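You operate a simulated robot arm through the tools that you are given. There is no shell and no other tool. Be economical: measure what you need, move in short steps, check, and stop when the job is done.

The job below is to be done with a simulated robot arm. You get a single attempt, and the scene is never put back.

JOB
Clear the computer's panel: stop it, sense switches D and C off, first address knob to 0.
Fine: STOP once first, mode knob OFF last.

The check looks at the end state, three seconds after you hand in, the way a careful person would. Anything else that was tipped, shoved, dropped, spilled or broken makes it a failure.

ROBOT AND FRAMES
A 6-joint arm with a fingered hand on a trunk, on a base that drives. Base frame: it is fixed to the floor where the robot stands at the start and does not move with it; the origin is under the middle of the robot, x ahead of it, y to its left, z up. Units: m, rad, N and s.
With the tool pointing down near the work surface it reaches from about 0.1 to 0.52 m from the robot's upright axis, wherever it stands. Its first joint turns from -2.897 to 2.897 rad. Places, roughly: computer load button [0.5, 0, 1.1]; computer reset button [0.5, 0.1, 1.1]; computer start button [0.5, 0.1, 1.2]; computer stop button [0.5, 0, 1.2]; first address knob [0.5, 0.5, 1.1]; letter a switch [0.5, 0.6, 1.2]; letter b switch [0.5, 0.6, 1.2]; letter c switch [0.5, 0.5, 1.3]; letter d switch [0.5, 0.5, 1.3]; letter e switch [0.5, 0.4, 1.2]; letter f switch [0.5, 0.4, 1.2]; letter g switch [0.5, 0.3, 1.2]; mode knob [0.5, 0.6, 1.1]; number eight switch [0.5, 0.2, 1.2]; number four switch [0.5, 0.2, 1.2]; number one switch [0.5, 0.1, 1.2]. Payload 3.2 kg.
Tool frame: the origin (TCP) lies between the finger pads and is the grasp point; the fingertips stand 0.022 m ahead of it; z points along the fingers, y is the line along which they close. The gripper opens to 0.112 m. The gripper's body begins 0.06 m behind the TCP. The gripper is a hand of 3 fingers: y runs from the thumb to the fingers, the wrist lies at [0, 0, -0.218] in the tool frame, and closing takes about 1.5 s.
Orientation is that of the tool frame in the base frame, as a unit quaternion [x, y, z, w]. With the fingers straight down and closing along the base's y, the tool's x points along the base's -x, its y along +y and its z along -z.

CONTROLS
- The arm moves only by the tool move_arm. Its argument "rows" is a list of rows, each a list of 3 entries, a list of its own where there are three numbers: the finger opening in m, from 0 to 0.112, then the shift along the base's x, y, z in units of 50 mm (1.0 is 50 mm), then the turn, a rotation vector about the base's x, y, z in units of 5 degrees (1.0 is 5 degrees). In form: [[jaw, [dx, dy, dz], [ax, ay, az]], ...]. A call has 1 to 20 rows; each row shifts and turns the commanded pose from where the row before left it. A call with a number of a shift or a turn outside -1 to 1 is refused whole. A row lasts 0.2 s, in which the tool goes at most 0.05 m and 0.15 rad; a call with a longer step from one row to the next is refused whole, and so is a gripper value outside its range. A pose out of reach is approached as far as the arm can. The call stops where the force on the tool passes 40 N (or 10 N more than at its start, if that is more) or the arm is blocked; 0.2 s more then pass. The fingers move at their own pace (about 0.108 m/s each) and stop on an object; they squeeze with about 27 N. The grip force told is the motor's: it shows also when the fingers shut on nothing. Time passes only in rows, and 0.2 s behind the last, so rows that do not move let the fingers close. It gives the time, the measured TCP pose, the force on the tool (base axes), the opening and the grip force at its end, in the units of the frame above (readings bear some noise), with the torque about the TCP (base axes, N m) and any sound that the robot's microphone picked up.
- Cameras (640 x 400 px; columns grow to the right, rows downward): "scene" is now at [0.0305, 0.1996, 1.497]; the picture's right is [0.40, -0.92, 0.00], its down [-0.62, -0.27, -0.74] and it looks along [0.68, 0.30, -0.67] (base axes); focal length 274 px, centre (320, 200). "wrist" rides on the gripper at [0.066, 0.003, -0.08] in the tool frame; the picture's right is [-0.05, 1.00, 0.00], its down [-0.77, -0.04, -0.64] and it looks along [-0.64, -0.03, 0.77] (tool axes); focal length 275 px, centre (320, 200).
- snapshot(camera): a new picture of that camera. The clock stands still meanwhile.
- move_column(by): slides the trunk up (or, below 0, down) by that many m; the arm and the scene camera ride with it, the base frame stays. It gives what a move gives, with no picture.
- base_move(legs): drives the robot by 1 to 6 legs, each [ahead, turn to the left] in m and rad, along the robot's own axes; the way and the turn of a leg run together, so that a leg with both is an arc; at most 1.5 m and 3.142 rad a leg. The arm and the cameras ride along, it lands a little off, and it stops where it bumps. It gives what a move gives.
- preshape(shape): the hand has 3 fingers and takes this shape, open, in about a second: jaw (thumb against the fingers, like two jaws); tri (thumb and two fingers); tip (a fingertip pinch); poke (one finger out to press); point (the index stretched); flat (the hand flat); cup (the hand cupped); fist (a fist). The gripper value then closes the fingers along that shape, each until it touches; the sizes above hold for jaw. It gives what a move gives, with no picture.
- aim_head(pan, tilt): turns the head with the scene camera to pan (to the left, within 2.705 rad either way) and tilt (down, from -0.506 to 1.204), counted from straight ahead of the robot. It gives what a move gives.
- probe_pixels(camera, pixels): for up to 12 pixels [column, row] of the newest picture of that camera ("zoom" is the newest enlarged one), the place [x, y, z] in the base frame of the surface seen there, good to about 0.003 m, but the place of the scene camera against the robot may be out by one fixed shift of up to 0.018 m in any direction. The clock stands still meanwhile.
- zoom(camera, box): a new picture of the part [left, top, right, bottom] of that camera's present view, enlarged. The clock stands still meanwhile.
- job_done(): hands the job in; it is judged then, once.

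Work in short steps. Measure before you move; look again where a grasp or a placing could have gone wrong, and mend it. You have 80 turns and 60 pictures in all, those below and enlarged ones among them. Open the gripper and draw the arm clear of the work before you hand the job in, unless the task says otherwise; then end with one line.

The tools are called after ">>>" as a command line: name --argument value ..., lists and objects as JSON in quotes. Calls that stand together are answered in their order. move_arm: Moves the arm, as the interface text tells. Its arguments: {"type":"object","properties":{"rows":{"type":"array","items":{"type":"array"}}},"required":["rows"]} The other tools are called the same way: move_column (by) slides the trunk up or down; preshape (shape) gives the hand a shape; base_move (legs) drives the base; aim_head (pan, tilt) turns the head that bears the scene camera; snapshot (camera) takes a picture; probe_pixels (camera, pixels) gives the place of the surface under pixels of a picture; zoom (camera, box) takes an enlarged picture of a part of a camera's view; job_done () hands the job in.

At the start:

```text
clock: 0.0
eef_pos: [0.2054, 0.2714, 0.9996]
orientation: [0.001, 1.0, 0.001, -0.001]
wrist_force: [-0.2, 0.5, -0.5]
moment: [-0.01, 0.04, -0.03]
grip_width: 0.1121
gripper_force: 0.0
shape: jaw
trunk travel left (down, up): [-0.525, 0.065]
robot x, y, heading: [-0.0007, -0.0029, -0.003]
head pan, tilt: [0.415, 0.738]
```

scene: 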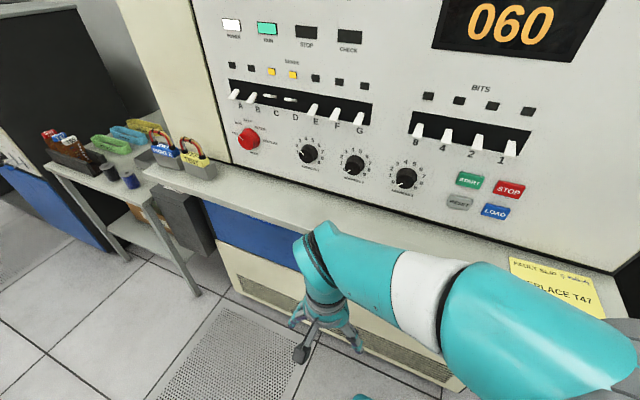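
wrist: 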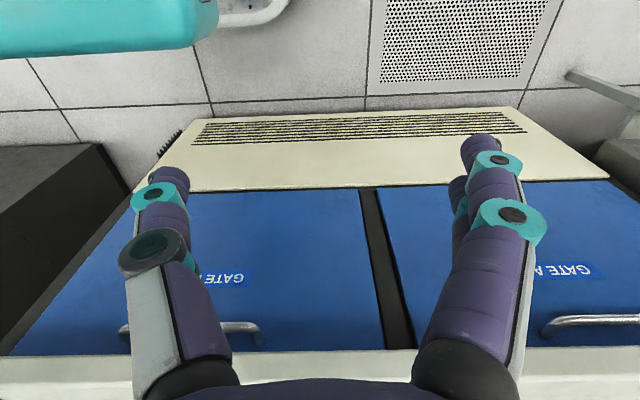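

The scene picture shows the panel with STOP at (508,190), switches A–G at row ~100, knobs at (308,152), mode knob (247,140). I zoom in on both parts for detail.

>>> zoom --camera "scene" --box '[210, 50, 390, 190]'

>>> zoom --camera "scene" --box '[390, 80, 550, 230]'

>>> probe_pixels --camera "scene" --pixels '[[508, 190], [470, 180], [308, 153], [247, 140], [268, 98], [290, 99], [235, 95], [314, 108], [270, 130], [530, 170], [380, 60], [260, 200]]'

```text
2.86 times, centred on (300, 120) of scene
```

zoom: 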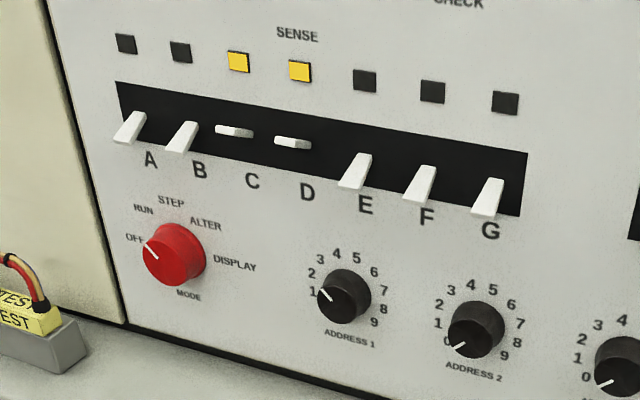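

```text
2.67 times, centred on (470, 155) of scene
```

zoom: 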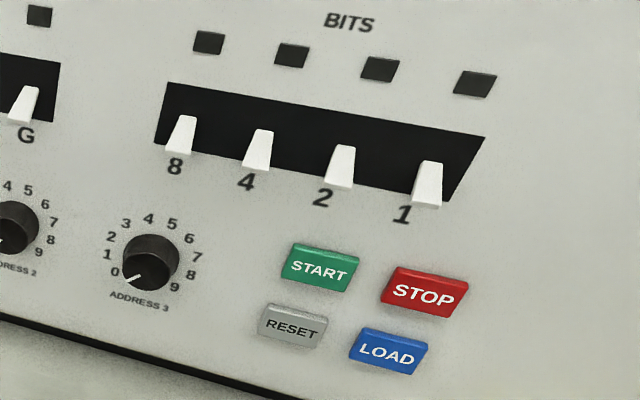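

```text
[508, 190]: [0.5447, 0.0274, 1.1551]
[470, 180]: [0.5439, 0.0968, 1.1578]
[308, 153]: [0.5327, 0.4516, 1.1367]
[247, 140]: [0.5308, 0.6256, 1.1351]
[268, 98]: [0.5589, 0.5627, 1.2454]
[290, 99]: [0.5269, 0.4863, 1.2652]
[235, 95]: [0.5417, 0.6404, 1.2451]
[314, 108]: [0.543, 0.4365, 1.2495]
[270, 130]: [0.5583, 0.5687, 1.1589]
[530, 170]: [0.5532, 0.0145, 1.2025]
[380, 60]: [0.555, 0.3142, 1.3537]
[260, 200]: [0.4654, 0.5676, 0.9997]
```

C and D are up with lamps lit; STOP is at about (0.545, 0.027, 1.155), panel face at x≈0.556. I shape the hand to poke, and take a frontal look at the knobs by a higher zoom.

>>> preshape --shape "poke"

>>> zoom --camera "scene" --box '[225, 115, 335, 180]'

>>> snapshot --camera "wrist"

```text
clock: 0.9
eef_pos: [0.206, 0.2709, 0.9989]
orientation: [0.002, 1.0, 0.0, -0.001]
wrist_force: [0.1, 0.1, 0.0]
moment: [0.02, -0.04, -0.02]
grip_width: 0.0
gripper_force: 0.0
shape: poke
trunk travel left (down, up): [-0.525, 0.065]
robot x, y, heading: [0.0012, -0.0049, -0.003]
head pan, tilt: [0.415, 0.738]
```

```text
5.82 times, centred on (280, 148) of scene
```

zoom: 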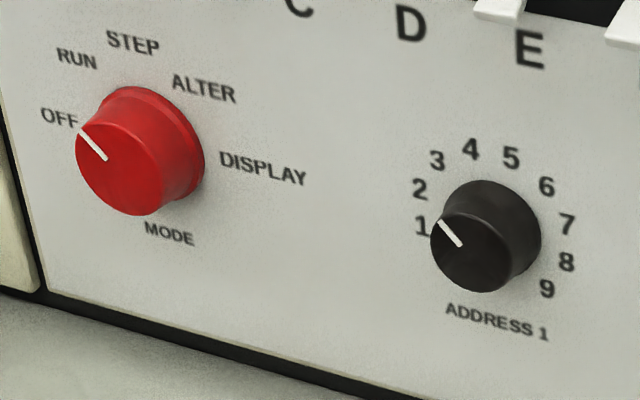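

```text
54 pictures are left
```

wrist: 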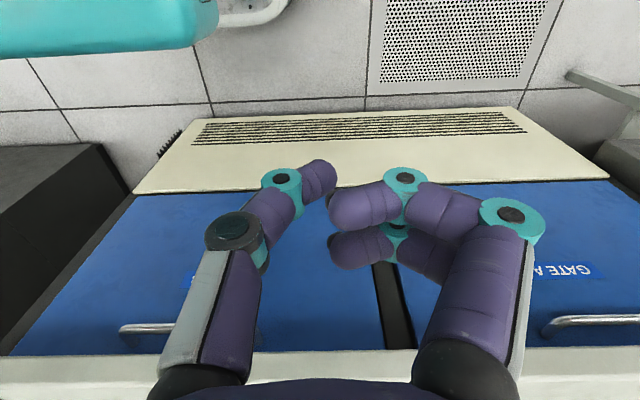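

The mode pointer looks set to RUN and address 1 near 2–3; I'll verify frontally later. Now I raise the tool and begin tilting it forward towards the panel, staying well short of it.

>>> move_arm --rows '[[0.112, [0, -0.3, 0.4], [0, 0, 0]], [0.112, [0, -0.3, 0.4], [0, 0, 0]], [0.112, [0, -0.3, 0.4], [0, -1, 0]], [0.112, [0, -0.3, 0.4], [0, -1, 0]], [0.112, [0, -0.3, 0.4], [0, -1, 0]], [0.112, [0, -0.3, 0.4], [0, -1, 0]], [0.112, [0, -0.3, 0.2], [0, -1, 0]], [0.112, [0, -0.3, 0.2], [0, -1, 0]], [0.112, [0.2, -0.3, 0.2], [0, -1, 0]], [0.112, [0.2, -0.3, 0.2], [0, -1, 0]], [0.112, [0.2, -0.3, 0], [0, -1, 0]]]'

>>> snapshot --camera "wrist"

>>> snapshot --camera "scene"

```text
clock: 3.3
eef_pos: [0.2369, 0.105, 1.1592]
orientation: [0.002, 0.923, 0.001, 0.385]
wrist_force: [0.5, 0.7, 0.4]
moment: [0.0, -0.03, -0.01]
grip_width: 0.0
gripper_force: 0.2
shape: poke
trunk travel left (down, up): [-0.525, 0.065]
robot x, y, heading: [-0.002, -0.0034, 0.002]
head pan, tilt: [0.415, 0.738]
```

```text
53 pictures are left
```

wrist: 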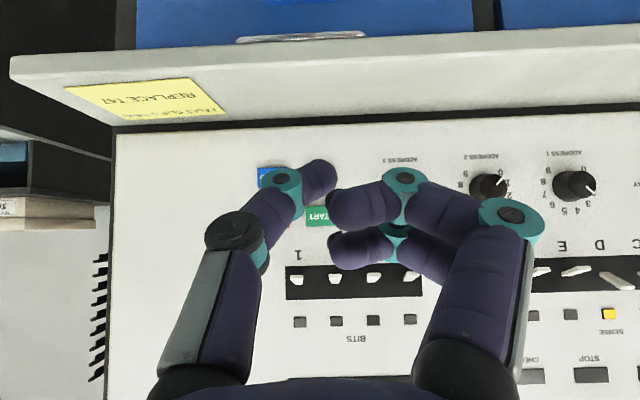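

```text
52 pictures are left
```

scene: 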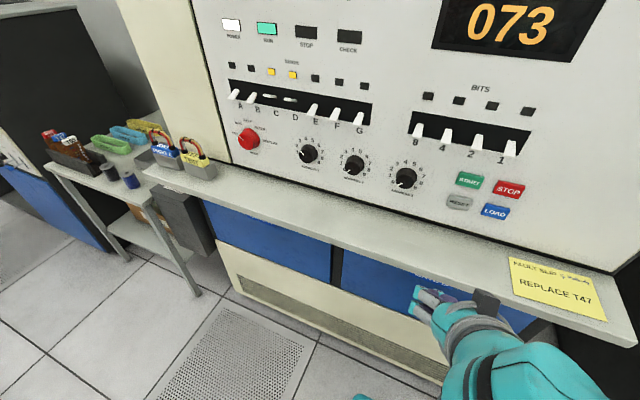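

The wrist view now sees the panel, but in "poke" no finger seems clearly stretched. I try "point" and compare, and zoom on the knob 1.

>>> preshape --shape "point"

>>> snapshot --camera "wrist"

>>> zoom --camera "wrist" --box '[440, 130, 640, 255]'

>>> zoom --camera "scene" --box '[380, 250, 540, 350]'

```text
clock: 4.2
eef_pos: [0.2353, 0.1058, 1.1593]
orientation: [0.002, 0.924, 0.001, 0.383]
wrist_force: [-0.1, -0.7, -0.1]
moment: [0.0, -0.01, -0.02]
grip_width: 0.0001
gripper_force: 0.1
shape: point
trunk travel left (down, up): [-0.525, 0.065]
robot x, y, heading: [-0.0019, -0.0048, 0.004]
head pan, tilt: [0.415, 0.738]
```

```text
51 pictures are left
```

wrist: 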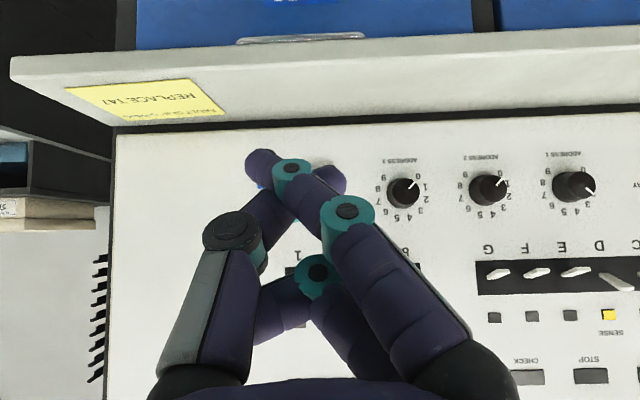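

```text
3.20 times, centred on (540, 192) of wrist
```

zoom: 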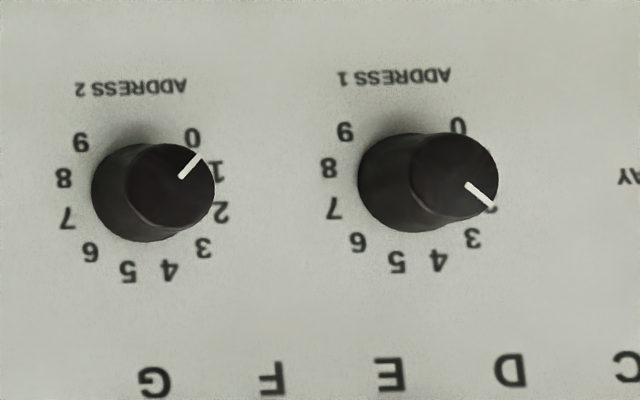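

```text
4.00 times, centred on (460, 300) of scene
```

zoom: 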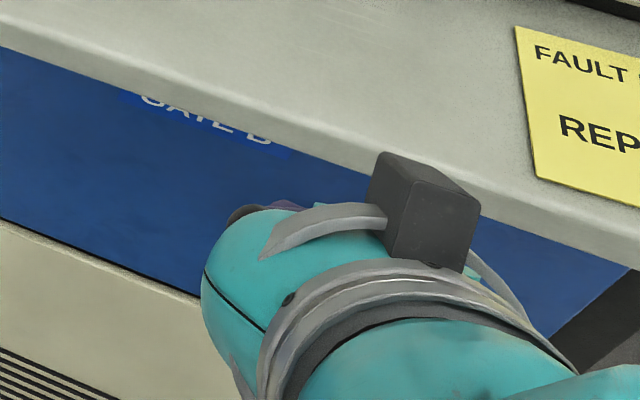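

Knob 1 points at 3, with ~30° steps, so it needs about 90° counter-clockwise. Point shape's finger is slanted; I try the "tip" shape, closed, as a slim poker.

>>> preshape --shape "tip"

>>> snapshot --camera "wrist"

>>> move_arm --rows '[[0, [0, 0, 0], [0, -1, 0]], [0, [0, 0, 0], [0, -1, 0]], [0, [0, 0, 0], [0, -1, 0]], [0, [0, 0, 0], [0, -1, 0]], [0, [0, 0, 0], [0, -1, 0]], [0, [0, 0, 0], [0, -1, 0]], [0, [0, 0, 0], [0, -1, 0]], [0, [0, 0, 0], [0, -1, 0]], [0, [0, 0, 0], [0, -1, 0]]]'

>>> snapshot --camera "wrist"

```text
clock: 5.1
eef_pos: [0.236, 0.1044, 1.16]
orientation: [0.002, 0.924, 0.0, 0.383]
wrist_force: [0.8, -1.1, 0.8]
moment: [0.01, -0.07, 0.02]
grip_width: 0.0802
gripper_force: 0.1
shape: tip
trunk travel left (down, up): [-0.525, 0.065]
robot x, y, heading: [-0.0008, -0.0052, -0.002]
head pan, tilt: [0.415, 0.738]
```

```text
48 pictures are left
```

wrist: 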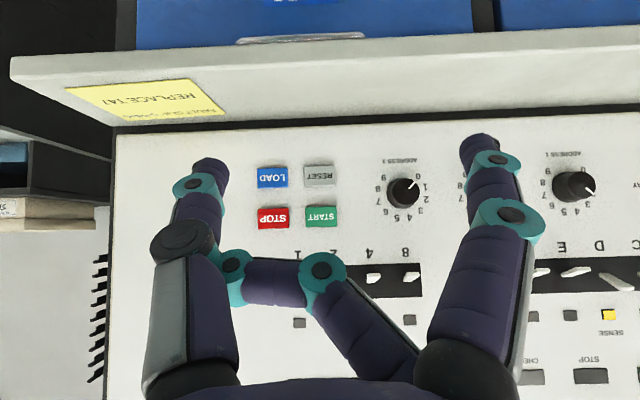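

```text
clock: 7.1
eef_pos: [0.2243, 0.1382, 1.2113]
orientation: [0.007, 0.709, 0.005, 0.705]
wrist_force: [-1.2, -0.7, 0.0]
moment: [0.01, 0.03, 0.0]
grip_width: 0.0
gripper_force: 26.6
shape: tip
out of reach, approached as far as the arm can: row 5, 6, 7, 8, 9
trunk travel left (down, up): [-0.525, 0.065]
robot x, y, heading: [-0.0002, -0.0042, -0.004]
head pan, tilt: [0.415, 0.738]
```

```text
47 pictures are left
```

wrist: 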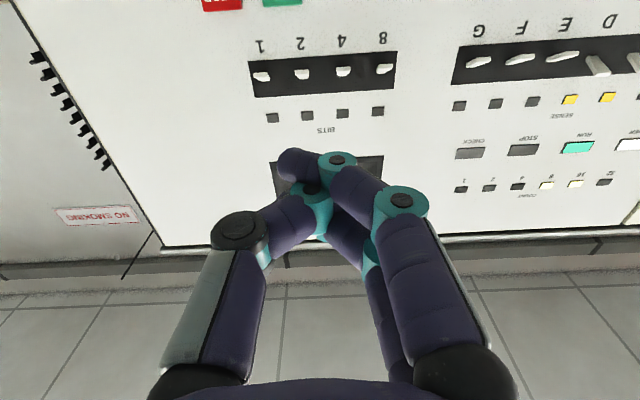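

Closed "tip" crosses the index over the thumb; I move to the working depth (x up, y to 0.04, z back down) with opening 0.03 and look at the fingertip geometry.

>>> move_arm --rows '[[0.03, [0.4, -0.3, -0.2], [0, 0, 0]], [0.03, [0.4, -0.3, -0.2], [0, 0, 0]], [0.03, [0.4, -0.3, -0.2], [0, 0, 0]], [0.03, [0.4, -0.3, 0], [0, 0, 0]], [0.03, [0.4, 0, 0], [0, 0, 0]], [0.03, [0, 0, 0], [0, 0, 0]], [0.03, [0, 0, 0], [0, 0, 0]]]'

>>> snapshot --camera "wrist"

>>> snapshot --camera "scene"

```text
clock: 8.7
eef_pos: [0.3178, 0.1193, 1.2321]
orientation: [0.002, 0.707, 0.002, 0.707]
wrist_force: [0.3, -0.2, 0.6]
moment: [-0.01, -0.01, 0.02]
grip_width: 0.0299
gripper_force: 0.1
shape: tip
out of reach, approached as far as the arm can: row 1, 2, 3, 4
trunk travel left (down, up): [-0.525, 0.065]
robot x, y, heading: [-0.0013, -0.0008, -0.005]
head pan, tilt: [0.415, 0.738]
```

```text
46 pictures are left
```

wrist: 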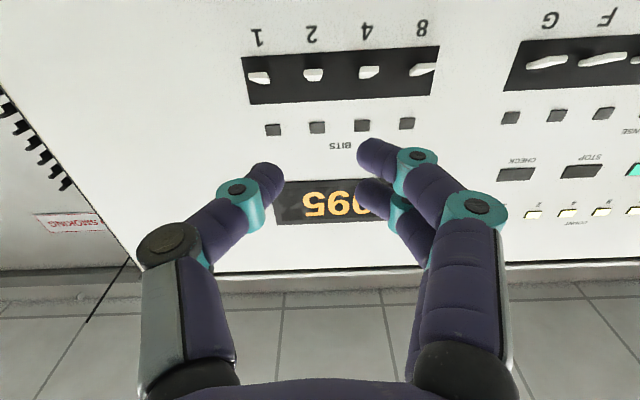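

```text
45 pictures are left
```

scene: 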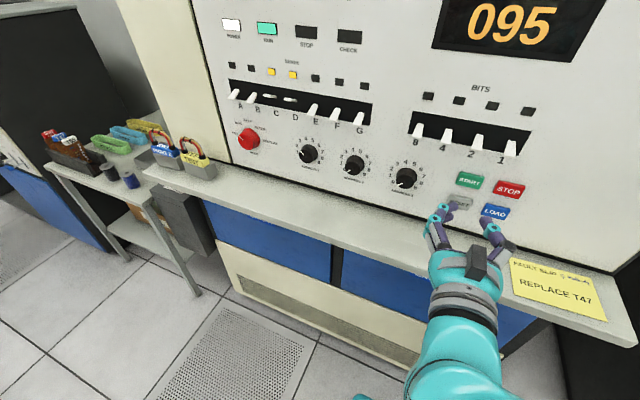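

The reading hasn't settled on the commanded pose; I send still rows to see where the arm stands.

>>> move_arm --rows '[[0.03, [0.4, -0.3, -0.2], [0, 0, 0]], [0.03, [0.4, -0.3, -0.2], [0, 0, 0]], [0.03, [0, 0, 0], [0, 0, 0]], [0.03, [0, 0, 0], [0, 0, 0]]]'

>>> zoom --camera "scene" --box '[400, 150, 560, 260]'

```text
clock: 9.7
eef_pos: [0.3633, 0.0992, 1.2262]
orientation: [0.0, 0.708, 0.002, 0.707]
wrist_force: [-0.9, -0.3, 0.5]
moment: [0.01, 0.02, 0.05]
grip_width: 0.0296
gripper_force: 0.0
shape: tip
out of reach, approached as far as the arm can: row 1, 2
trunk travel left (down, up): [-0.525, 0.065]
robot x, y, heading: [0.0055, -0.0033, -0.001]
head pan, tilt: [0.415, 0.738]
```

```text
3.64 times, centred on (480, 205) of scene
```

zoom: 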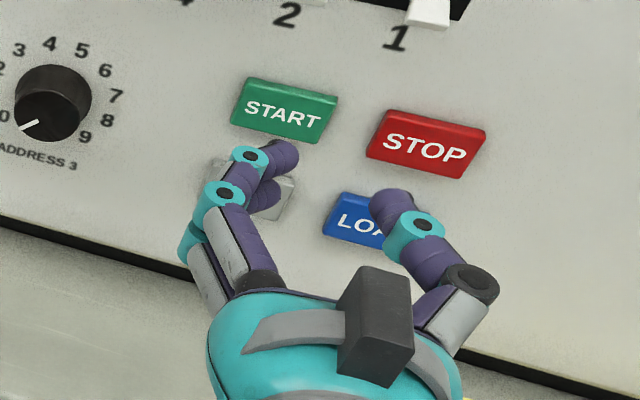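

Reach is limited too close to the axis, so I go forward in x to ~0.43 first (still 0.1 from panel), then sideways and down.

>>> move_arm --rows '[[0.03, [0.5, 0, 0], [0, 0, 0]], [0.03, [0.5, 0, 0], [0, 0, 0]], [0.03, [0.4, 0, 0], [0, 0, 0]], [0.03, [0, -0.4, -0.4], [0, 0, 0]], [0.03, [0, -0.4, -0.4], [0, 0, 0]], [0.03, [0, -0.4, -0.4], [0, 0, 0]], [0.03, [0, 0, 0], [0, 0, 0]]]'

>>> snapshot --camera "wrist"

```text
clock: 11.3
eef_pos: [0.4392, 0.0592, 1.1888]
orientation: [0.001, 0.707, 0.001, 0.707]
wrist_force: [-0.1, -0.7, 0.2]
moment: [0.01, 0.03, 0.02]
grip_width: 0.0297
gripper_force: 0.1
shape: tip
out of reach, approached as far as the arm can: row 5, 6
trunk travel left (down, up): [-0.525, 0.065]
robot x, y, heading: [0.0021, -0.0024, 0.001]
head pan, tilt: [0.415, 0.738]
```

```text
43 pictures are left
```

wrist: 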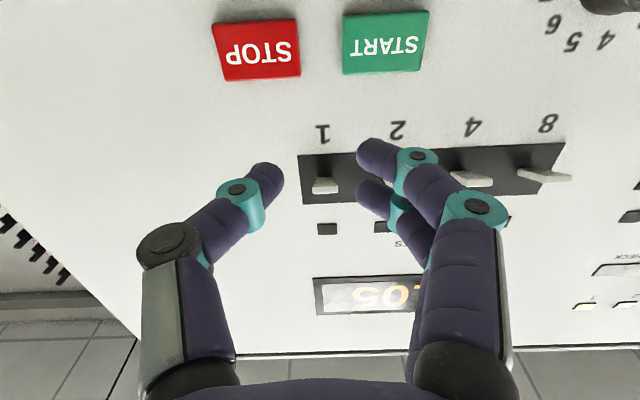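

I probe the fingertip positions, and back the base off 0.1 m so the horizontal tool is in a comfortable reach.

>>> probe_pixels --camera "wrist" --pixels '[[268, 170], [278, 185], [368, 150], [360, 155], [368, 192], [257, 50], [385, 42], [326, 186], [545, 176], [235, 75], [460, 120], [250, 200]]'

>>> base_move --legs '[[-0.12, 0]]'

```text
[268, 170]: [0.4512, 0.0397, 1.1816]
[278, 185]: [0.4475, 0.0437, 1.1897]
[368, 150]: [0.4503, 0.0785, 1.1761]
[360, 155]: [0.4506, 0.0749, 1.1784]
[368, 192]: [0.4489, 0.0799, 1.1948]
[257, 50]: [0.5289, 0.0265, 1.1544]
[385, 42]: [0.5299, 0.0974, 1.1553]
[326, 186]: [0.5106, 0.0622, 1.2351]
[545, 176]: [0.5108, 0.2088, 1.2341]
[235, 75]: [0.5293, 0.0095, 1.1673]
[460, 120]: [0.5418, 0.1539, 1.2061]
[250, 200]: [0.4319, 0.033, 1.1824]
```

```text
clock: 12.6
eef_pos: [0.3164, 0.0603, 1.1889]
orientation: [0.002, 0.707, 0.001, 0.707]
wrist_force: [-0.5, 0.4, 0.7]
moment: [-0.04, 0.0, 0.0]
grip_width: 0.03
gripper_force: 0.1
shape: tip
trunk travel left (down, up): [-0.525, 0.065]
robot x, y, heading: [-0.1249, -0.0026, -0.001]
head pan, tilt: [0.415, 0.738]
```

With wrist camera STOP's face is at (0.529, 0.027, 1.154); fingertips lead the TCP by ~0.02. I narrow to 0.008 and align in front of STOP at x=0.47.

>>> move_arm --rows '[[0.008, [0.3, -0.16, -0.14], [0, 0, 0]], [0.008, [0.6, -0.16, -0.14], [0, 0, 0]], [0.008, [0.7, -0.17, -0.14], [0, 0, 0]], [0.008, [0.7, -0.17, -0.12], [0, 0, 0]], [0.008, [0.7, 0, 0], [0, 0, 0]], [0.008, [0, 0, 0], [0, 0, 0]], [0.008, [0, 0, 0], [0, 0, 0]]]'

>>> snapshot --camera "wrist"

>>> snapshot --camera "scene"

```text
clock: 14.2
eef_pos: [0.4506, 0.0839, 1.2055]
orientation: [0.004, 0.709, -0.001, 0.705]
wrist_force: [0.9, -0.2, -1.2]
moment: [-0.01, 0.02, 0.02]
grip_width: 0.0081
gripper_force: 0.1
shape: tip
out of reach, approached as far as the arm can: row 1, 2, 3, 4, 5
trunk travel left (down, up): [-0.525, 0.065]
robot x, y, heading: [-0.1209, -0.0024, -0.004]
head pan, tilt: [0.415, 0.738]
```

```text
42 pictures are left
```

wrist: 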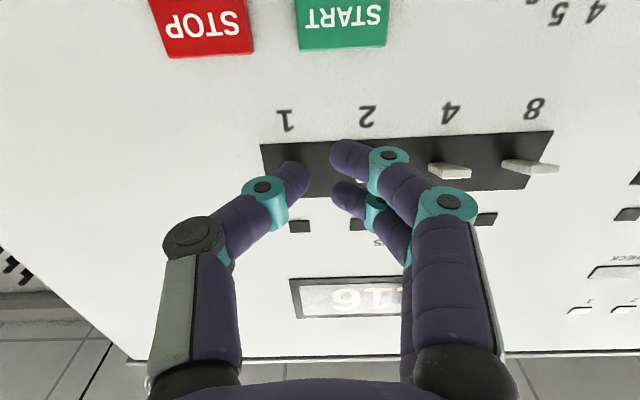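

```text
41 pictures are left
```

scene: 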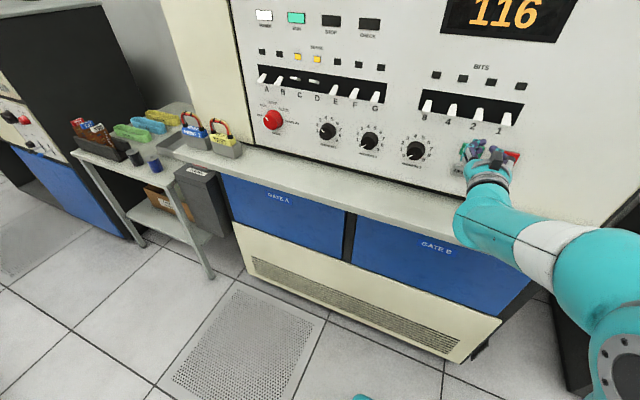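

The arm clips at its reach low and close; a lower trunk should put the target in a better range. I lower it 0.08 m and test small steps.

>>> move_column --by -0.08

>>> move_arm --rows '[[0.008, [0, -0.3, 0.4], [0, 0, 0]], [0.008, [0, -0.3, 0.4], [0, 0, 0]], [0.008, [0, -0.3, 0], [0, 0, 0]], [0.008, [0, -0.24, 0], [0, 0, 0]], [0.008, [0, 0, 0], [0, 0, 0]]]'

```text
clock: 15.3
eef_pos: [0.4508, 0.0839, 1.1246]
orientation: [0.004, 0.709, -0.002, 0.705]
wrist_force: [-1.0, -0.1, -0.6]
moment: [-0.01, -0.01, 0.0]
grip_width: 0.0082
gripper_force: 0.1
shape: tip
trunk travel left (down, up): [-0.445, 0.145]
robot x, y, heading: [-0.1214, -0.0038, -0.002]
head pan, tilt: [0.415, 0.738]
```

```text
clock: 16.5
eef_pos: [0.449, 0.044, 1.1761]
orientation: [0.006, 0.71, -0.003, 0.704]
wrist_force: [-0.4, -0.6, 0.2]
moment: [-0.02, -0.02, 0.01]
grip_width: 0.0081
gripper_force: 0.1
shape: tip
out of reach, approached as far as the arm can: row 3, 4
trunk travel left (down, up): [-0.445, 0.145]
robot x, y, heading: [-0.1194, -0.0014, -0.003]
head pan, tilt: [0.415, 0.738]
```

Better: reach improved. I lower another 0.1 m with the arm raised in compensation.

>>> move_column --by -0.08

>>> move_arm --rows '[[0.008, [0, 0, 0.4], [0, 0, 0]], [0.008, [0, 0, 0.4], [0, 0, 0]], [0.008, [0, 0, 0.5], [0, 0, 0]], [0.008, [0, -0.17, 0], [0, 0, 0]], [0.008, [0, -0.17, 0], [0, 0, 0]], [0.008, [0, 0, 0], [0, 0, 0]]]'

```text
clock: 17.7
eef_pos: [0.4484, 0.0437, 1.0956]
orientation: [0.006, 0.71, -0.004, 0.704]
wrist_force: [-0.9, -0.5, -0.4]
moment: [-0.02, 0.02, 0.01]
grip_width: 0.0083
gripper_force: 0.0
shape: tip
trunk travel left (down, up): [-0.365, 0.225]
robot x, y, heading: [-0.1214, 0.0006, 0.004]
head pan, tilt: [0.415, 0.738]
```

```text
clock: 19.1
eef_pos: [0.4486, 0.0285, 1.1595]
orientation: [0.005, 0.71, -0.003, 0.704]
wrist_force: [0.9, 0.1, -0.1]
moment: [-0.01, -0.01, 0.02]
grip_width: 0.0081
gripper_force: 0.0
shape: tip
trunk travel left (down, up): [-0.365, 0.225]
robot x, y, heading: [-0.1213, 0.0012, 0.003]
head pan, tilt: [0.415, 0.738]
```

The arm now stands at (0.449, 0.0285, 1.160), in reach and aligned with STOP. I look before pressing.

>>> snapshot --camera "wrist"

>>> snapshot --camera "scene"

```text
40 pictures are left
```

wrist: 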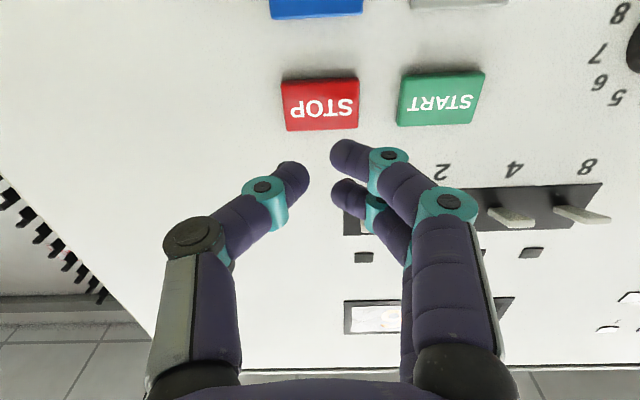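

```text
39 pictures are left
```

scene: 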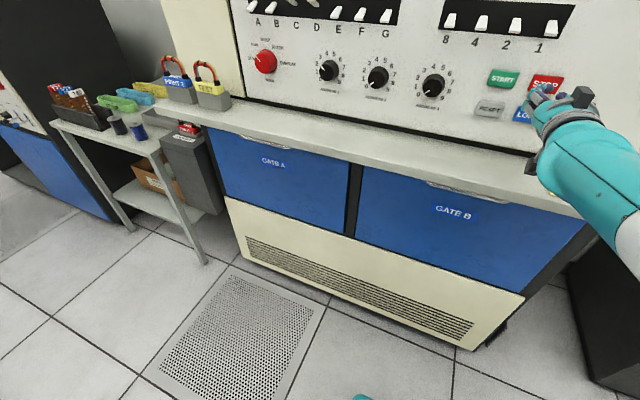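

Tips (x≈320) line up with STOP at (320,105). I advance 45 mm and then creep in to contact.

>>> move_arm --rows '[[0.008, [0.45, 0, 0], [0, 0, 0]], [0.008, [0.45, 0, -0.04], [0, 0, 0]], [0.008, [0.1, 0, 0], [0, 0, 0]], [0.008, [0.1, 0, 0], [0, 0, 0]], [0.008, [0.1, 0, 0], [0, 0, 0]]]'

>>> snapshot --camera "wrist"

```text
clock: 20.3
eef_pos: [0.5087, 0.0298, 1.1589]
orientation: [0.006, 0.71, -0.004, 0.704]
wrist_force: [-1.4, -0.3, -0.2]
moment: [-0.01, -0.02, -0.01]
grip_width: 0.0082
gripper_force: 0.1
shape: tip
trunk travel left (down, up): [-0.365, 0.225]
robot x, y, heading: [-0.1199, -0.0027, 0.006]
head pan, tilt: [0.415, 0.738]
heard: click
```

```text
38 pictures are left
```

wrist: 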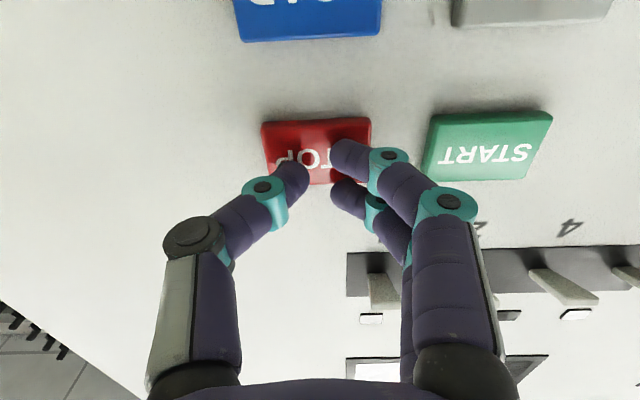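

A click was heard. I withdraw straight back and check the lamps with the head.

>>> move_arm --rows '[[0.008, [-0.4, 0, 0], [0, 0, 0]], [0.008, [-0.5, 0, 0], [0, 0, 0]], [0.008, [-0.5, 0, 0], [0, 0, 0]], [0.008, [-0.4, 0, 0], [0, 0, 0]]]'

>>> aim_head --pan 0.3 --tilt 0.35

>>> snapshot --camera "scene"

```text
clock: 21.3
eef_pos: [0.4204, 0.0275, 1.1588]
orientation: [0.006, 0.71, -0.004, 0.704]
wrist_force: [-0.2, 0.2, -0.1]
moment: [-0.01, -0.01, 0.03]
grip_width: 0.0082
gripper_force: 0.0
shape: tip
trunk travel left (down, up): [-0.365, 0.225]
robot x, y, heading: [-0.1237, -0.0008, -0.001]
head pan, tilt: [0.415, 0.738]
```

```text
clock: 22.1
eef_pos: [0.4202, 0.0284, 1.1579]
orientation: [0.006, 0.71, -0.003, 0.704]
wrist_force: [0.5, 0.3, 0.8]
moment: [0.0, 0.0, 0.01]
grip_width: 0.0084
gripper_force: 0.1
shape: tip
trunk travel left (down, up): [-0.365, 0.225]
robot x, y, heading: [-0.1233, -0.0028, -0.004]
head pan, tilt: [0.3, 0.351]
```

```text
37 pictures are left
```

scene: 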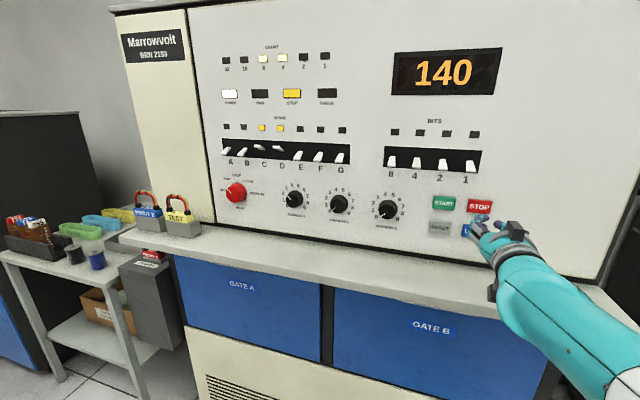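

STOP lamp is lit and RUN is dark. Now I must drive ~0.47 m left; I probe the side table, locks and shelf edge for clearance.

>>> probe_pixels --camera "scene" --pixels '[[8, 262], [120, 245], [175, 258], [148, 225], [185, 235], [145, 280], [170, 252], [55, 370], [300, 280], [90, 262], [20, 250], [260, 155]]'

>>> aim_head --pan 1.3 --tilt 0.7

>>> snapshot --camera "scene"

```text
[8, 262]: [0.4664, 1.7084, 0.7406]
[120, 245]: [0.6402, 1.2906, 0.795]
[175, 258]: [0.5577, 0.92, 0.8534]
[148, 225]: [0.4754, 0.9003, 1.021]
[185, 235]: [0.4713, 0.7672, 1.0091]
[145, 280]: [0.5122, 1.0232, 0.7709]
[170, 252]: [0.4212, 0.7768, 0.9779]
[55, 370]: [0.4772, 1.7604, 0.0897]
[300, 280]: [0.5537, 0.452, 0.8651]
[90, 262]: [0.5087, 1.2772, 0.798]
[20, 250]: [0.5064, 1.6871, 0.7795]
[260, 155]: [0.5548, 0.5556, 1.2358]
```

```text
clock: 23.4
eef_pos: [0.4211, 0.0275, 1.1582]
orientation: [0.006, 0.711, -0.003, 0.703]
wrist_force: [-1.0, -0.3, -0.2]
moment: [0.0, -0.02, -0.02]
grip_width: 0.008
gripper_force: 0.0
shape: tip
trunk travel left (down, up): [-0.365, 0.225]
robot x, y, heading: [-0.1198, 0.0002, -0.006]
head pan, tilt: [1.3, 0.7]
```

```text
36 pictures are left
```

scene: 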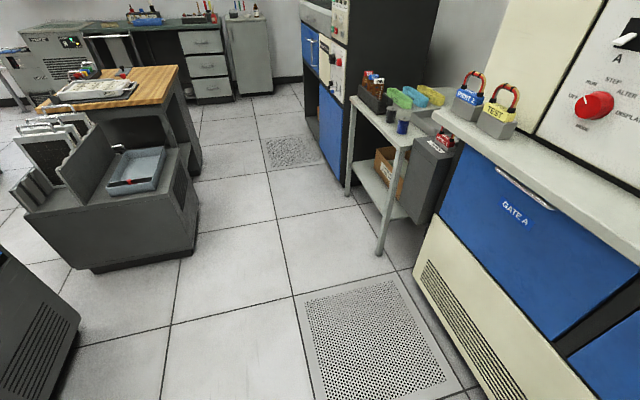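

Table and shelf are all beyond x≈0.41, so a left turn sweep is clear; I probe the desk objects on the left-behind side.

>>> probe_pixels --camera "scene" --pixels '[[190, 250], [95, 270], [190, 190], [78, 320], [10, 260], [130, 180], [180, 90], [380, 250], [300, 380]]'

```text
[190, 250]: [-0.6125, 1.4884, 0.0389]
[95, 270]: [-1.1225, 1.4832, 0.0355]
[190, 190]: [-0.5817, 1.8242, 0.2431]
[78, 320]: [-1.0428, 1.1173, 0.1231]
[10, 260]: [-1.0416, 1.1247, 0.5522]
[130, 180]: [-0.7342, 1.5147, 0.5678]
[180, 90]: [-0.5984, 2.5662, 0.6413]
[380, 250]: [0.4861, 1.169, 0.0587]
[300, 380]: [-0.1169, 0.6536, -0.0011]
```

Clear. I turn left 90°, drive 0.5 m, and turn back to face the panel.

>>> base_move --legs '[[0, 1.571], [0.5, 0], [0, -1.571]]'

>>> aim_head --pan 0.0 --tilt 0.45

>>> snapshot --camera "scene"

>>> snapshot --camera "wrist"

```text
clock: 33.9
eef_pos: [0.4243, 0.5351, 1.158]
orientation: [-0.002, 0.71, 0.004, 0.704]
wrist_force: [-0.3, 0.1, 0.1]
moment: [0.02, 0.02, 0.0]
grip_width: 0.0082
gripper_force: 0.0
shape: tip
trunk travel left (down, up): [-0.365, 0.225]
robot x, y, heading: [-0.1155, 0.4936, 0.022]
head pan, tilt: [1.3, 0.7]
```

```text
clock: 35.4
eef_pos: [0.4239, 0.5349, 1.1579]
orientation: [-0.003, 0.711, 0.006, 0.703]
wrist_force: [0.1, -0.5, 0.2]
moment: [0.0, 0.0, 0.0]
grip_width: 0.0078
gripper_force: 0.1
shape: tip
trunk travel left (down, up): [-0.365, 0.225]
robot x, y, heading: [-0.1162, 0.493, 0.023]
head pan, tilt: [0.0, 0.45]
```

```text
35 pictures are left
```

scene: 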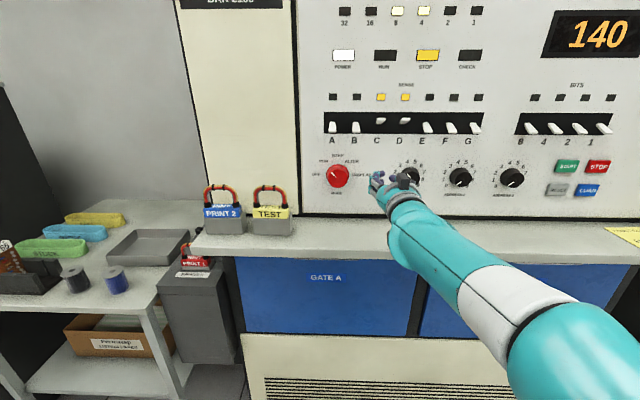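

```text
34 pictures are left
```

wrist: 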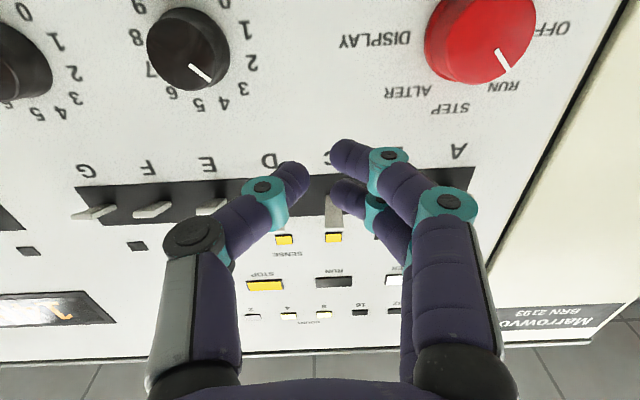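

Both views are good. I probe levers, labels and knobs in both cameras.

>>> zoom --camera "scene" --box '[310, 85, 490, 200]'

>>> probe_pixels --camera "scene" --pixels '[[380, 121], [404, 121], [426, 128], [354, 128], [337, 176], [409, 174], [460, 176], [390, 140]]'

>>> probe_pixels --camera "wrist" --pixels '[[333, 237], [284, 238], [335, 198], [335, 215], [205, 203], [145, 210], [185, 50], [200, 74], [480, 40], [505, 62], [330, 160], [230, 100]]'

```text
3.48 times, centred on (400, 142) of scene
```

zoom: 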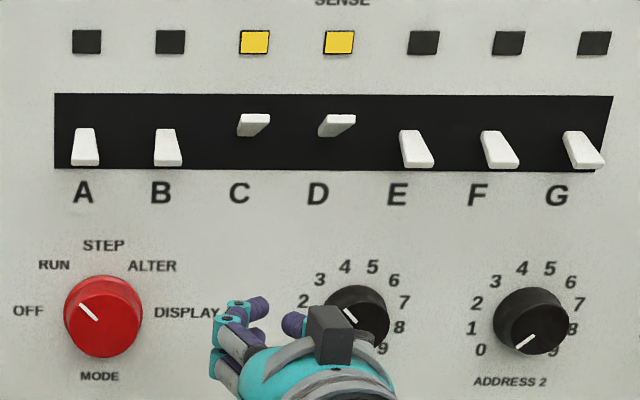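

```text
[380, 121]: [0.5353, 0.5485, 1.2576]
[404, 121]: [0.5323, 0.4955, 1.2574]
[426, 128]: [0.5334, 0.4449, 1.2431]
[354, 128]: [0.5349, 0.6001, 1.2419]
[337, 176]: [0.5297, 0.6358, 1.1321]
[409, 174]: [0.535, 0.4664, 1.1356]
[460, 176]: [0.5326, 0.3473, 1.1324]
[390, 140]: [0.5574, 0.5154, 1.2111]
```

```text
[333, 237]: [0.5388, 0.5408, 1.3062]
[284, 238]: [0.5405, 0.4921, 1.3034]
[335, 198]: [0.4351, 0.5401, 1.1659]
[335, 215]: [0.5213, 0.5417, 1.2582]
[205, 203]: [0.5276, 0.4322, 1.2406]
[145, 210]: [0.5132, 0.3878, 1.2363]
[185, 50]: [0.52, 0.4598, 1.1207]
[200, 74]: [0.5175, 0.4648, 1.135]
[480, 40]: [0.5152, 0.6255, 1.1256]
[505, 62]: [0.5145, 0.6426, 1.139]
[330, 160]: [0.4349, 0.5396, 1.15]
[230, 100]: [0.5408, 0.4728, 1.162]
```

C lever is at y≈0.541, D at y≈0.492, undersides z≈1.258, tips x≈0.51. I rise to above D, short of the panel.

>>> move_arm --rows '[[0.004, [0, 0, 0.5], [0, 0, 0]], [0.004, [0, -0.2, 0.5], [0, 0, 0]], [0.004, [0, -0.3, 0.6], [0, 0, 0]], [0.004, [0.2, -0.3, 0.6], [0, 0, 0]], [0.004, [0.3, -0.06, 0.7], [0, 0, 0]], [0.004, [0, 0, 0], [0, 0, 0]], [0.004, [0, 0, 0], [0, 0, 0]]]'

>>> snapshot --camera "wrist"

```text
clock: 37.0
eef_pos: [0.4483, 0.4956, 1.2907]
orientation: [-0.001, 0.711, 0.004, 0.704]
wrist_force: [-1.0, -0.1, 0.5]
moment: [0.01, -0.01, 0.01]
grip_width: 0.0042
gripper_force: 0.0
shape: tip
out of reach, approached as far as the arm can: row 3
trunk travel left (down, up): [-0.365, 0.225]
robot x, y, heading: [-0.1154, 0.4934, 0.025]
head pan, tilt: [0.0, 0.45]
```

```text
32 pictures are left
```

wrist: 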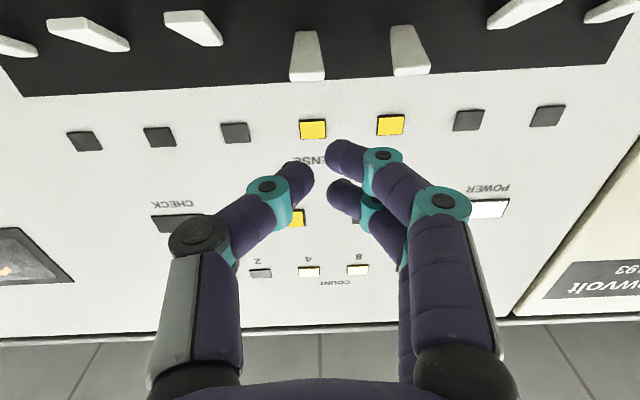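

D lever (307,55) is visible clear of the fingers; I probe it and the fingertips for exact offsets.

>>> probe_pixels --camera "wrist" --pixels '[[307, 77], [307, 65], [307, 40], [410, 70], [410, 35], [304, 175], [335, 152], [332, 160], [195, 42], [345, 145], [345, 190]]'

```text
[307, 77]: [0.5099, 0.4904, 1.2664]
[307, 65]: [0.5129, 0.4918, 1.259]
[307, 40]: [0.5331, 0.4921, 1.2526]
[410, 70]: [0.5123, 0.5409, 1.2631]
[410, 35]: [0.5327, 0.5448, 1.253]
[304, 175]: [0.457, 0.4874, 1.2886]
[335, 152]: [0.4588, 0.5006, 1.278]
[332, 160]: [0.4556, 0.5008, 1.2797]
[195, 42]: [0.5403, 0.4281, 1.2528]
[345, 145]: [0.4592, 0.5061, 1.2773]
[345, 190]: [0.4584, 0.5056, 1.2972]
```

Lever D top is z≈1.267 at x 0.51, y 0.491. I raise 6 mm, advance to x≈0.505 above it, then press down in small steps.

>>> move_arm --rows '[[0.004, [0, -0.06, 0.14], [0, 0, 0]], [0.004, [0.4, 0, 0], [0, 0, 0]], [0.004, [0.5, 0, 0], [0, 0, 0]], [0.004, [0.22, 0, 0], [0, 0, 0]], [0.004, [0, 0, 0], [0, 0, 0]]]'

>>> snapshot --camera "wrist"

>>> zoom --camera "scene" --box '[330, 70, 480, 165]'

```text
clock: 38.2
eef_pos: [0.5039, 0.4932, 1.2967]
orientation: [-0.002, 0.71, 0.004, 0.704]
wrist_force: [-0.1, 0.4, -0.4]
moment: [0.0, 0.03, -0.01]
grip_width: 0.0044
gripper_force: 0.1
shape: tip
trunk travel left (down, up): [-0.365, 0.225]
robot x, y, heading: [-0.1192, 0.4897, 0.023]
head pan, tilt: [0.0, 0.45]
```

```text
31 pictures are left
```

wrist: 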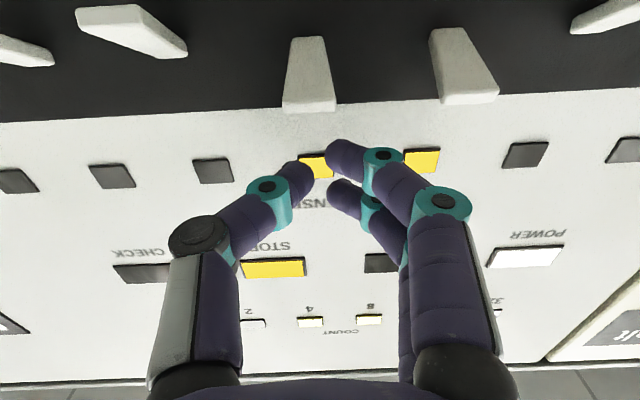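

```text
4.21 times, centred on (405, 118) of scene
```

zoom: 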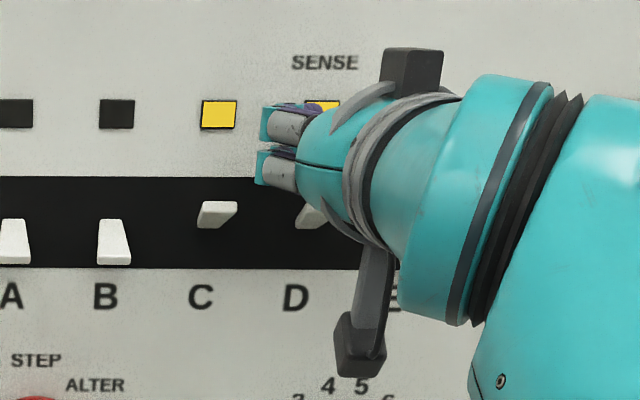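

Alignment is fine. I press down 42 mm in small rows, watching force and sound.

>>> move_arm --rows '[[0.004, [0, 0, -0.2], [0, 0, 0]], [0.004, [0, 0, -0.15], [0, 0, 0]], [0.004, [0, 0, -0.15], [0, 0, 0]], [0.004, [0, 0, -0.12], [0, 0, 0]], [0.004, [0, 0, -0.12], [0, 0, 0]], [0.004, [0, 0, -0.1], [0, 0, 0]]]'

>>> snapshot --camera "wrist"

```text
clock: 39.6
eef_pos: [0.5033, 0.4932, 1.2568]
orientation: [-0.002, 0.71, 0.004, 0.704]
wrist_force: [0.1, 1.1, 3.6]
moment: [0.03, -0.01, 0.01]
grip_width: 0.0046
gripper_force: 0.0
shape: tip
trunk travel left (down, up): [-0.365, 0.225]
robot x, y, heading: [-0.1191, 0.4945, 0.025]
head pan, tilt: [0.0, 0.45]
```

```text
29 pictures are left
```

wrist: 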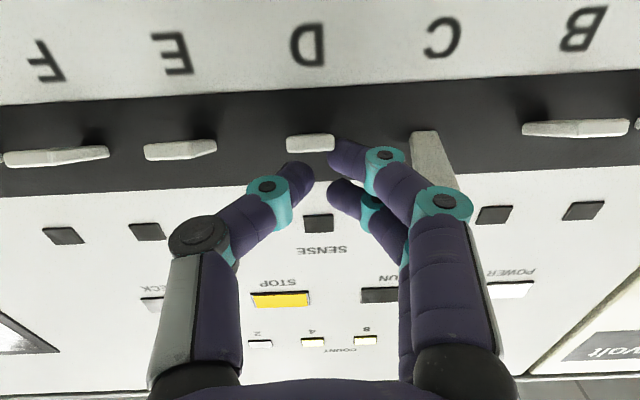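

D's lamp is dark. I press 5 mm further to seat it, then back out up and away, shifting toward C (dy +0.049).

>>> move_arm --rows '[[0.004, [0, 0, -0.1], [0, 0, 0]], [0.004, [0, 0, 0.3], [0, 0, 0]], [0.004, [0, 0, 0.6], [0, 0, 0]], [0.004, [-0.6, 0.2, 0.1], [0, 0, 0]], [0.004, [-0.4, 0.4, 0], [0, 0, 0]], [0.004, [0, 0.37, 0], [0, 0, 0]], [0.004, [0, 0, 0], [0, 0, 0]]]'

>>> snapshot --camera "wrist"

```text
clock: 41.2
eef_pos: [0.4518, 0.5418, 1.2967]
orientation: [-0.002, 0.711, 0.005, 0.704]
wrist_force: [0.6, -0.3, -0.1]
moment: [0.01, 0.0, 0.01]
grip_width: 0.0043
gripper_force: 0.1
shape: tip
trunk travel left (down, up): [-0.365, 0.225]
robot x, y, heading: [-0.1156, 0.4939, 0.024]
head pan, tilt: [0.0, 0.45]
```

```text
28 pictures are left
```

wrist: 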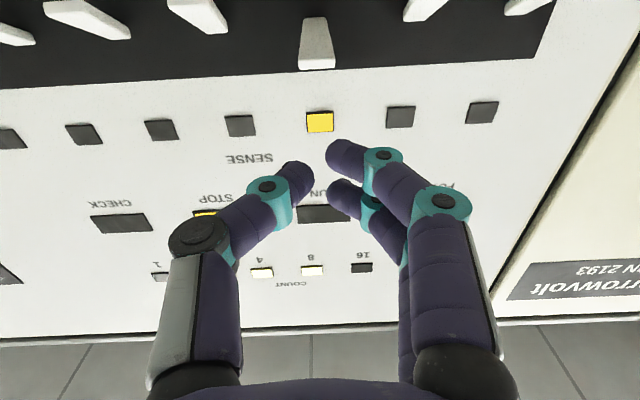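

D is down with lamp off; C (318,45) is now centred on the fingertip gap. I repeat the same stroke on C and back out.

>>> move_arm --rows '[[0.004, [0.5, 0, 0], [0, 0, 0]], [0.004, [0.54, 0, 0], [0, 0, 0]], [0.004, [0, 0, 0], [0, 0, 0]], [0.004, [0, 0, -0.2], [0, 0, 0]], [0.004, [0, 0, -0.15], [0, 0, 0]], [0.004, [0, 0, -0.15], [0, 0, 0]], [0.004, [0, 0, -0.12], [0, 0, 0]], [0.004, [0, 0, -0.12], [0, 0, 0]], [0.004, [0, 0, -0.1], [0, 0, 0]], [0.004, [0, 0, -0.08], [0, 0, 0]]]'

>>> move_arm --rows '[[0.004, [0, 0, 0.3], [0, 0, 0]], [0.004, [0, 0, 0.6], [0, 0, 0]], [0.004, [-0.6, 0, 0], [0, 0, 0]], [0.004, [-0.6, 0, 0], [0, 0, 0]], [0.004, [-0.5, 0, 0], [0, 0, 0]], [0.004, [0, 0, 0], [0, 0, 0]]]'

>>> snapshot --camera "scene"

```text
clock: 43.4
eef_pos: [0.5021, 0.5407, 1.2586]
orientation: [-0.004, 0.707, 0.004, 0.707]
wrist_force: [-2.2, 0.6, 19.4]
moment: [0.15, -0.4, 0.06]
grip_width: 0.0043
gripper_force: 0.1
shape: tip
trunk travel left (down, up): [-0.365, 0.225]
robot x, y, heading: [-0.1196, 0.4941, 0.023]
head pan, tilt: [0.0, 0.45]
```

```text
clock: 44.8
eef_pos: [0.4191, 0.5417, 1.2996]
orientation: [-0.002, 0.71, 0.004, 0.704]
wrist_force: [0.5, 0.0, 0.0]
moment: [0.0, 0.02, 0.02]
grip_width: 0.0044
gripper_force: 0.0
shape: tip
trunk travel left (down, up): [-0.365, 0.225]
robot x, y, heading: [-0.1152, 0.4925, 0.025]
head pan, tilt: [0.0, 0.45]
```

```text
27 pictures are left
```

scene: 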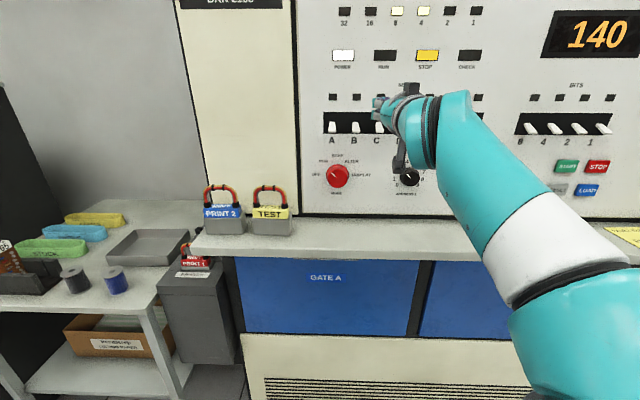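

C reads down and its lamp dark (confirm later). I now lower to in front of knob 1, staying at x≈0.41, and take the jaw shape.

>>> move_arm --rows '[[0.004, [0, -0.3, -0.6], [0, 0, 0]], [0.004, [0, -0.3, -0.6], [0, 0, 0]], [0.004, [0, -0.3, -0.6], [0, 0, 0]], [0.004, [0, -0.3, -0.6], [0, 0, 0]], [0.004, [-0.2, -0.3, -0.5], [0, 0, 0]], [0.004, [0, 0, 0], [0, 0, 0]], [0.004, [0, 0, 0], [0, 0, 0]]]'

>>> preshape --shape "jaw"

>>> snapshot --camera "wrist"

>>> snapshot --camera "scene"

```text
clock: 46.4
eef_pos: [0.4103, 0.4671, 1.1556]
orientation: [-0.002, 0.71, 0.004, 0.704]
wrist_force: [0.0, 0.0, -0.4]
moment: [0.01, 0.0, -0.03]
grip_width: 0.0043
gripper_force: 0.1
shape: tip
trunk travel left (down, up): [-0.365, 0.225]
robot x, y, heading: [-0.1166, 0.4932, 0.022]
head pan, tilt: [0.0, 0.45]
```

```text
clock: 47.3
eef_pos: [0.411, 0.4662, 1.1555]
orientation: [-0.003, 0.711, 0.006, 0.703]
wrist_force: [0.6, -0.5, -0.6]
moment: [-0.01, 0.02, -0.01]
grip_width: 0.1121
gripper_force: 0.1
shape: jaw
trunk travel left (down, up): [-0.365, 0.225]
robot x, y, heading: [-0.1201, 0.4923, 0.017]
head pan, tilt: [0.0, 0.45]
```

```text
26 pictures are left
```

wrist: 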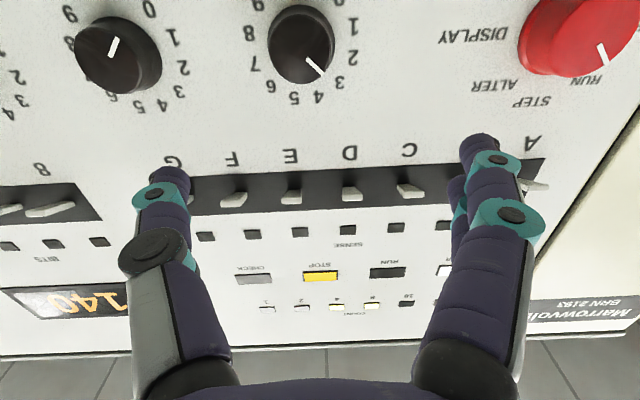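

```text
25 pictures are left
```

scene: 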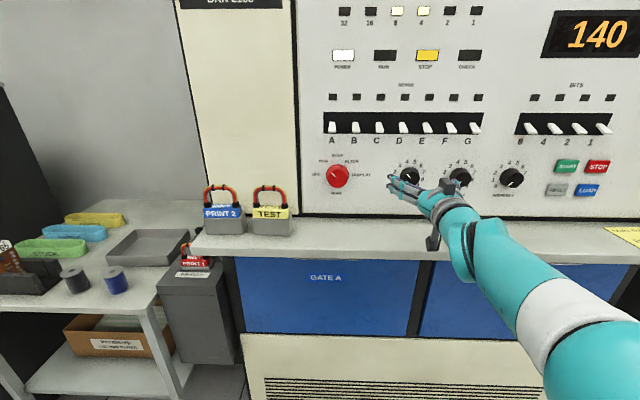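

All sense levers are down and lamps dark. I zoom on knob 1 and probe its edges for the centre.

>>> zoom --camera "wrist" --box '[220, 0, 380, 110]'

>>> probe_pixels --camera "wrist" --pixels '[[306, 40], [275, 35], [330, 40], [305, 12], [300, 72], [316, 67], [304, 55], [270, 52], [248, 32], [352, 28], [294, 98], [318, 98]]'

```text
3.64 times, centred on (300, 55) of wrist
```

zoom: 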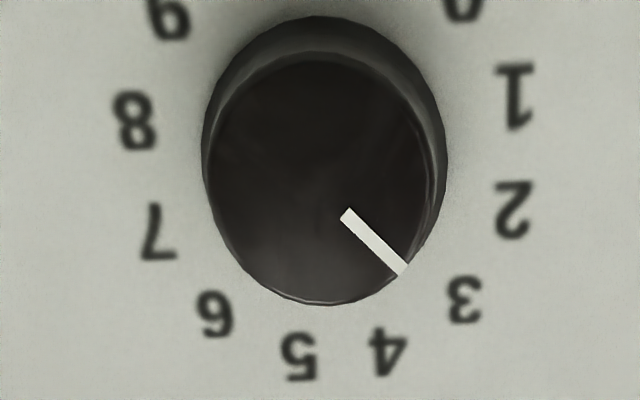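

```text
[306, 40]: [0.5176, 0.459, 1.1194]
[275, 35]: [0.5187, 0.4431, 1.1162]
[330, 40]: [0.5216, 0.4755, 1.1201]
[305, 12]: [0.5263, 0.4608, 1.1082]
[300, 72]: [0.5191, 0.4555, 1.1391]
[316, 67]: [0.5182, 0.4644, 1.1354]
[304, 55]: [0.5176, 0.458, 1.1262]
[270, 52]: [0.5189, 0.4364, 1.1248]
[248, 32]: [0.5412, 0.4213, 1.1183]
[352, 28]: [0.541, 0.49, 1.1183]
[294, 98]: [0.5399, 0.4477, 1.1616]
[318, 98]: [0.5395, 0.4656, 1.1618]
```

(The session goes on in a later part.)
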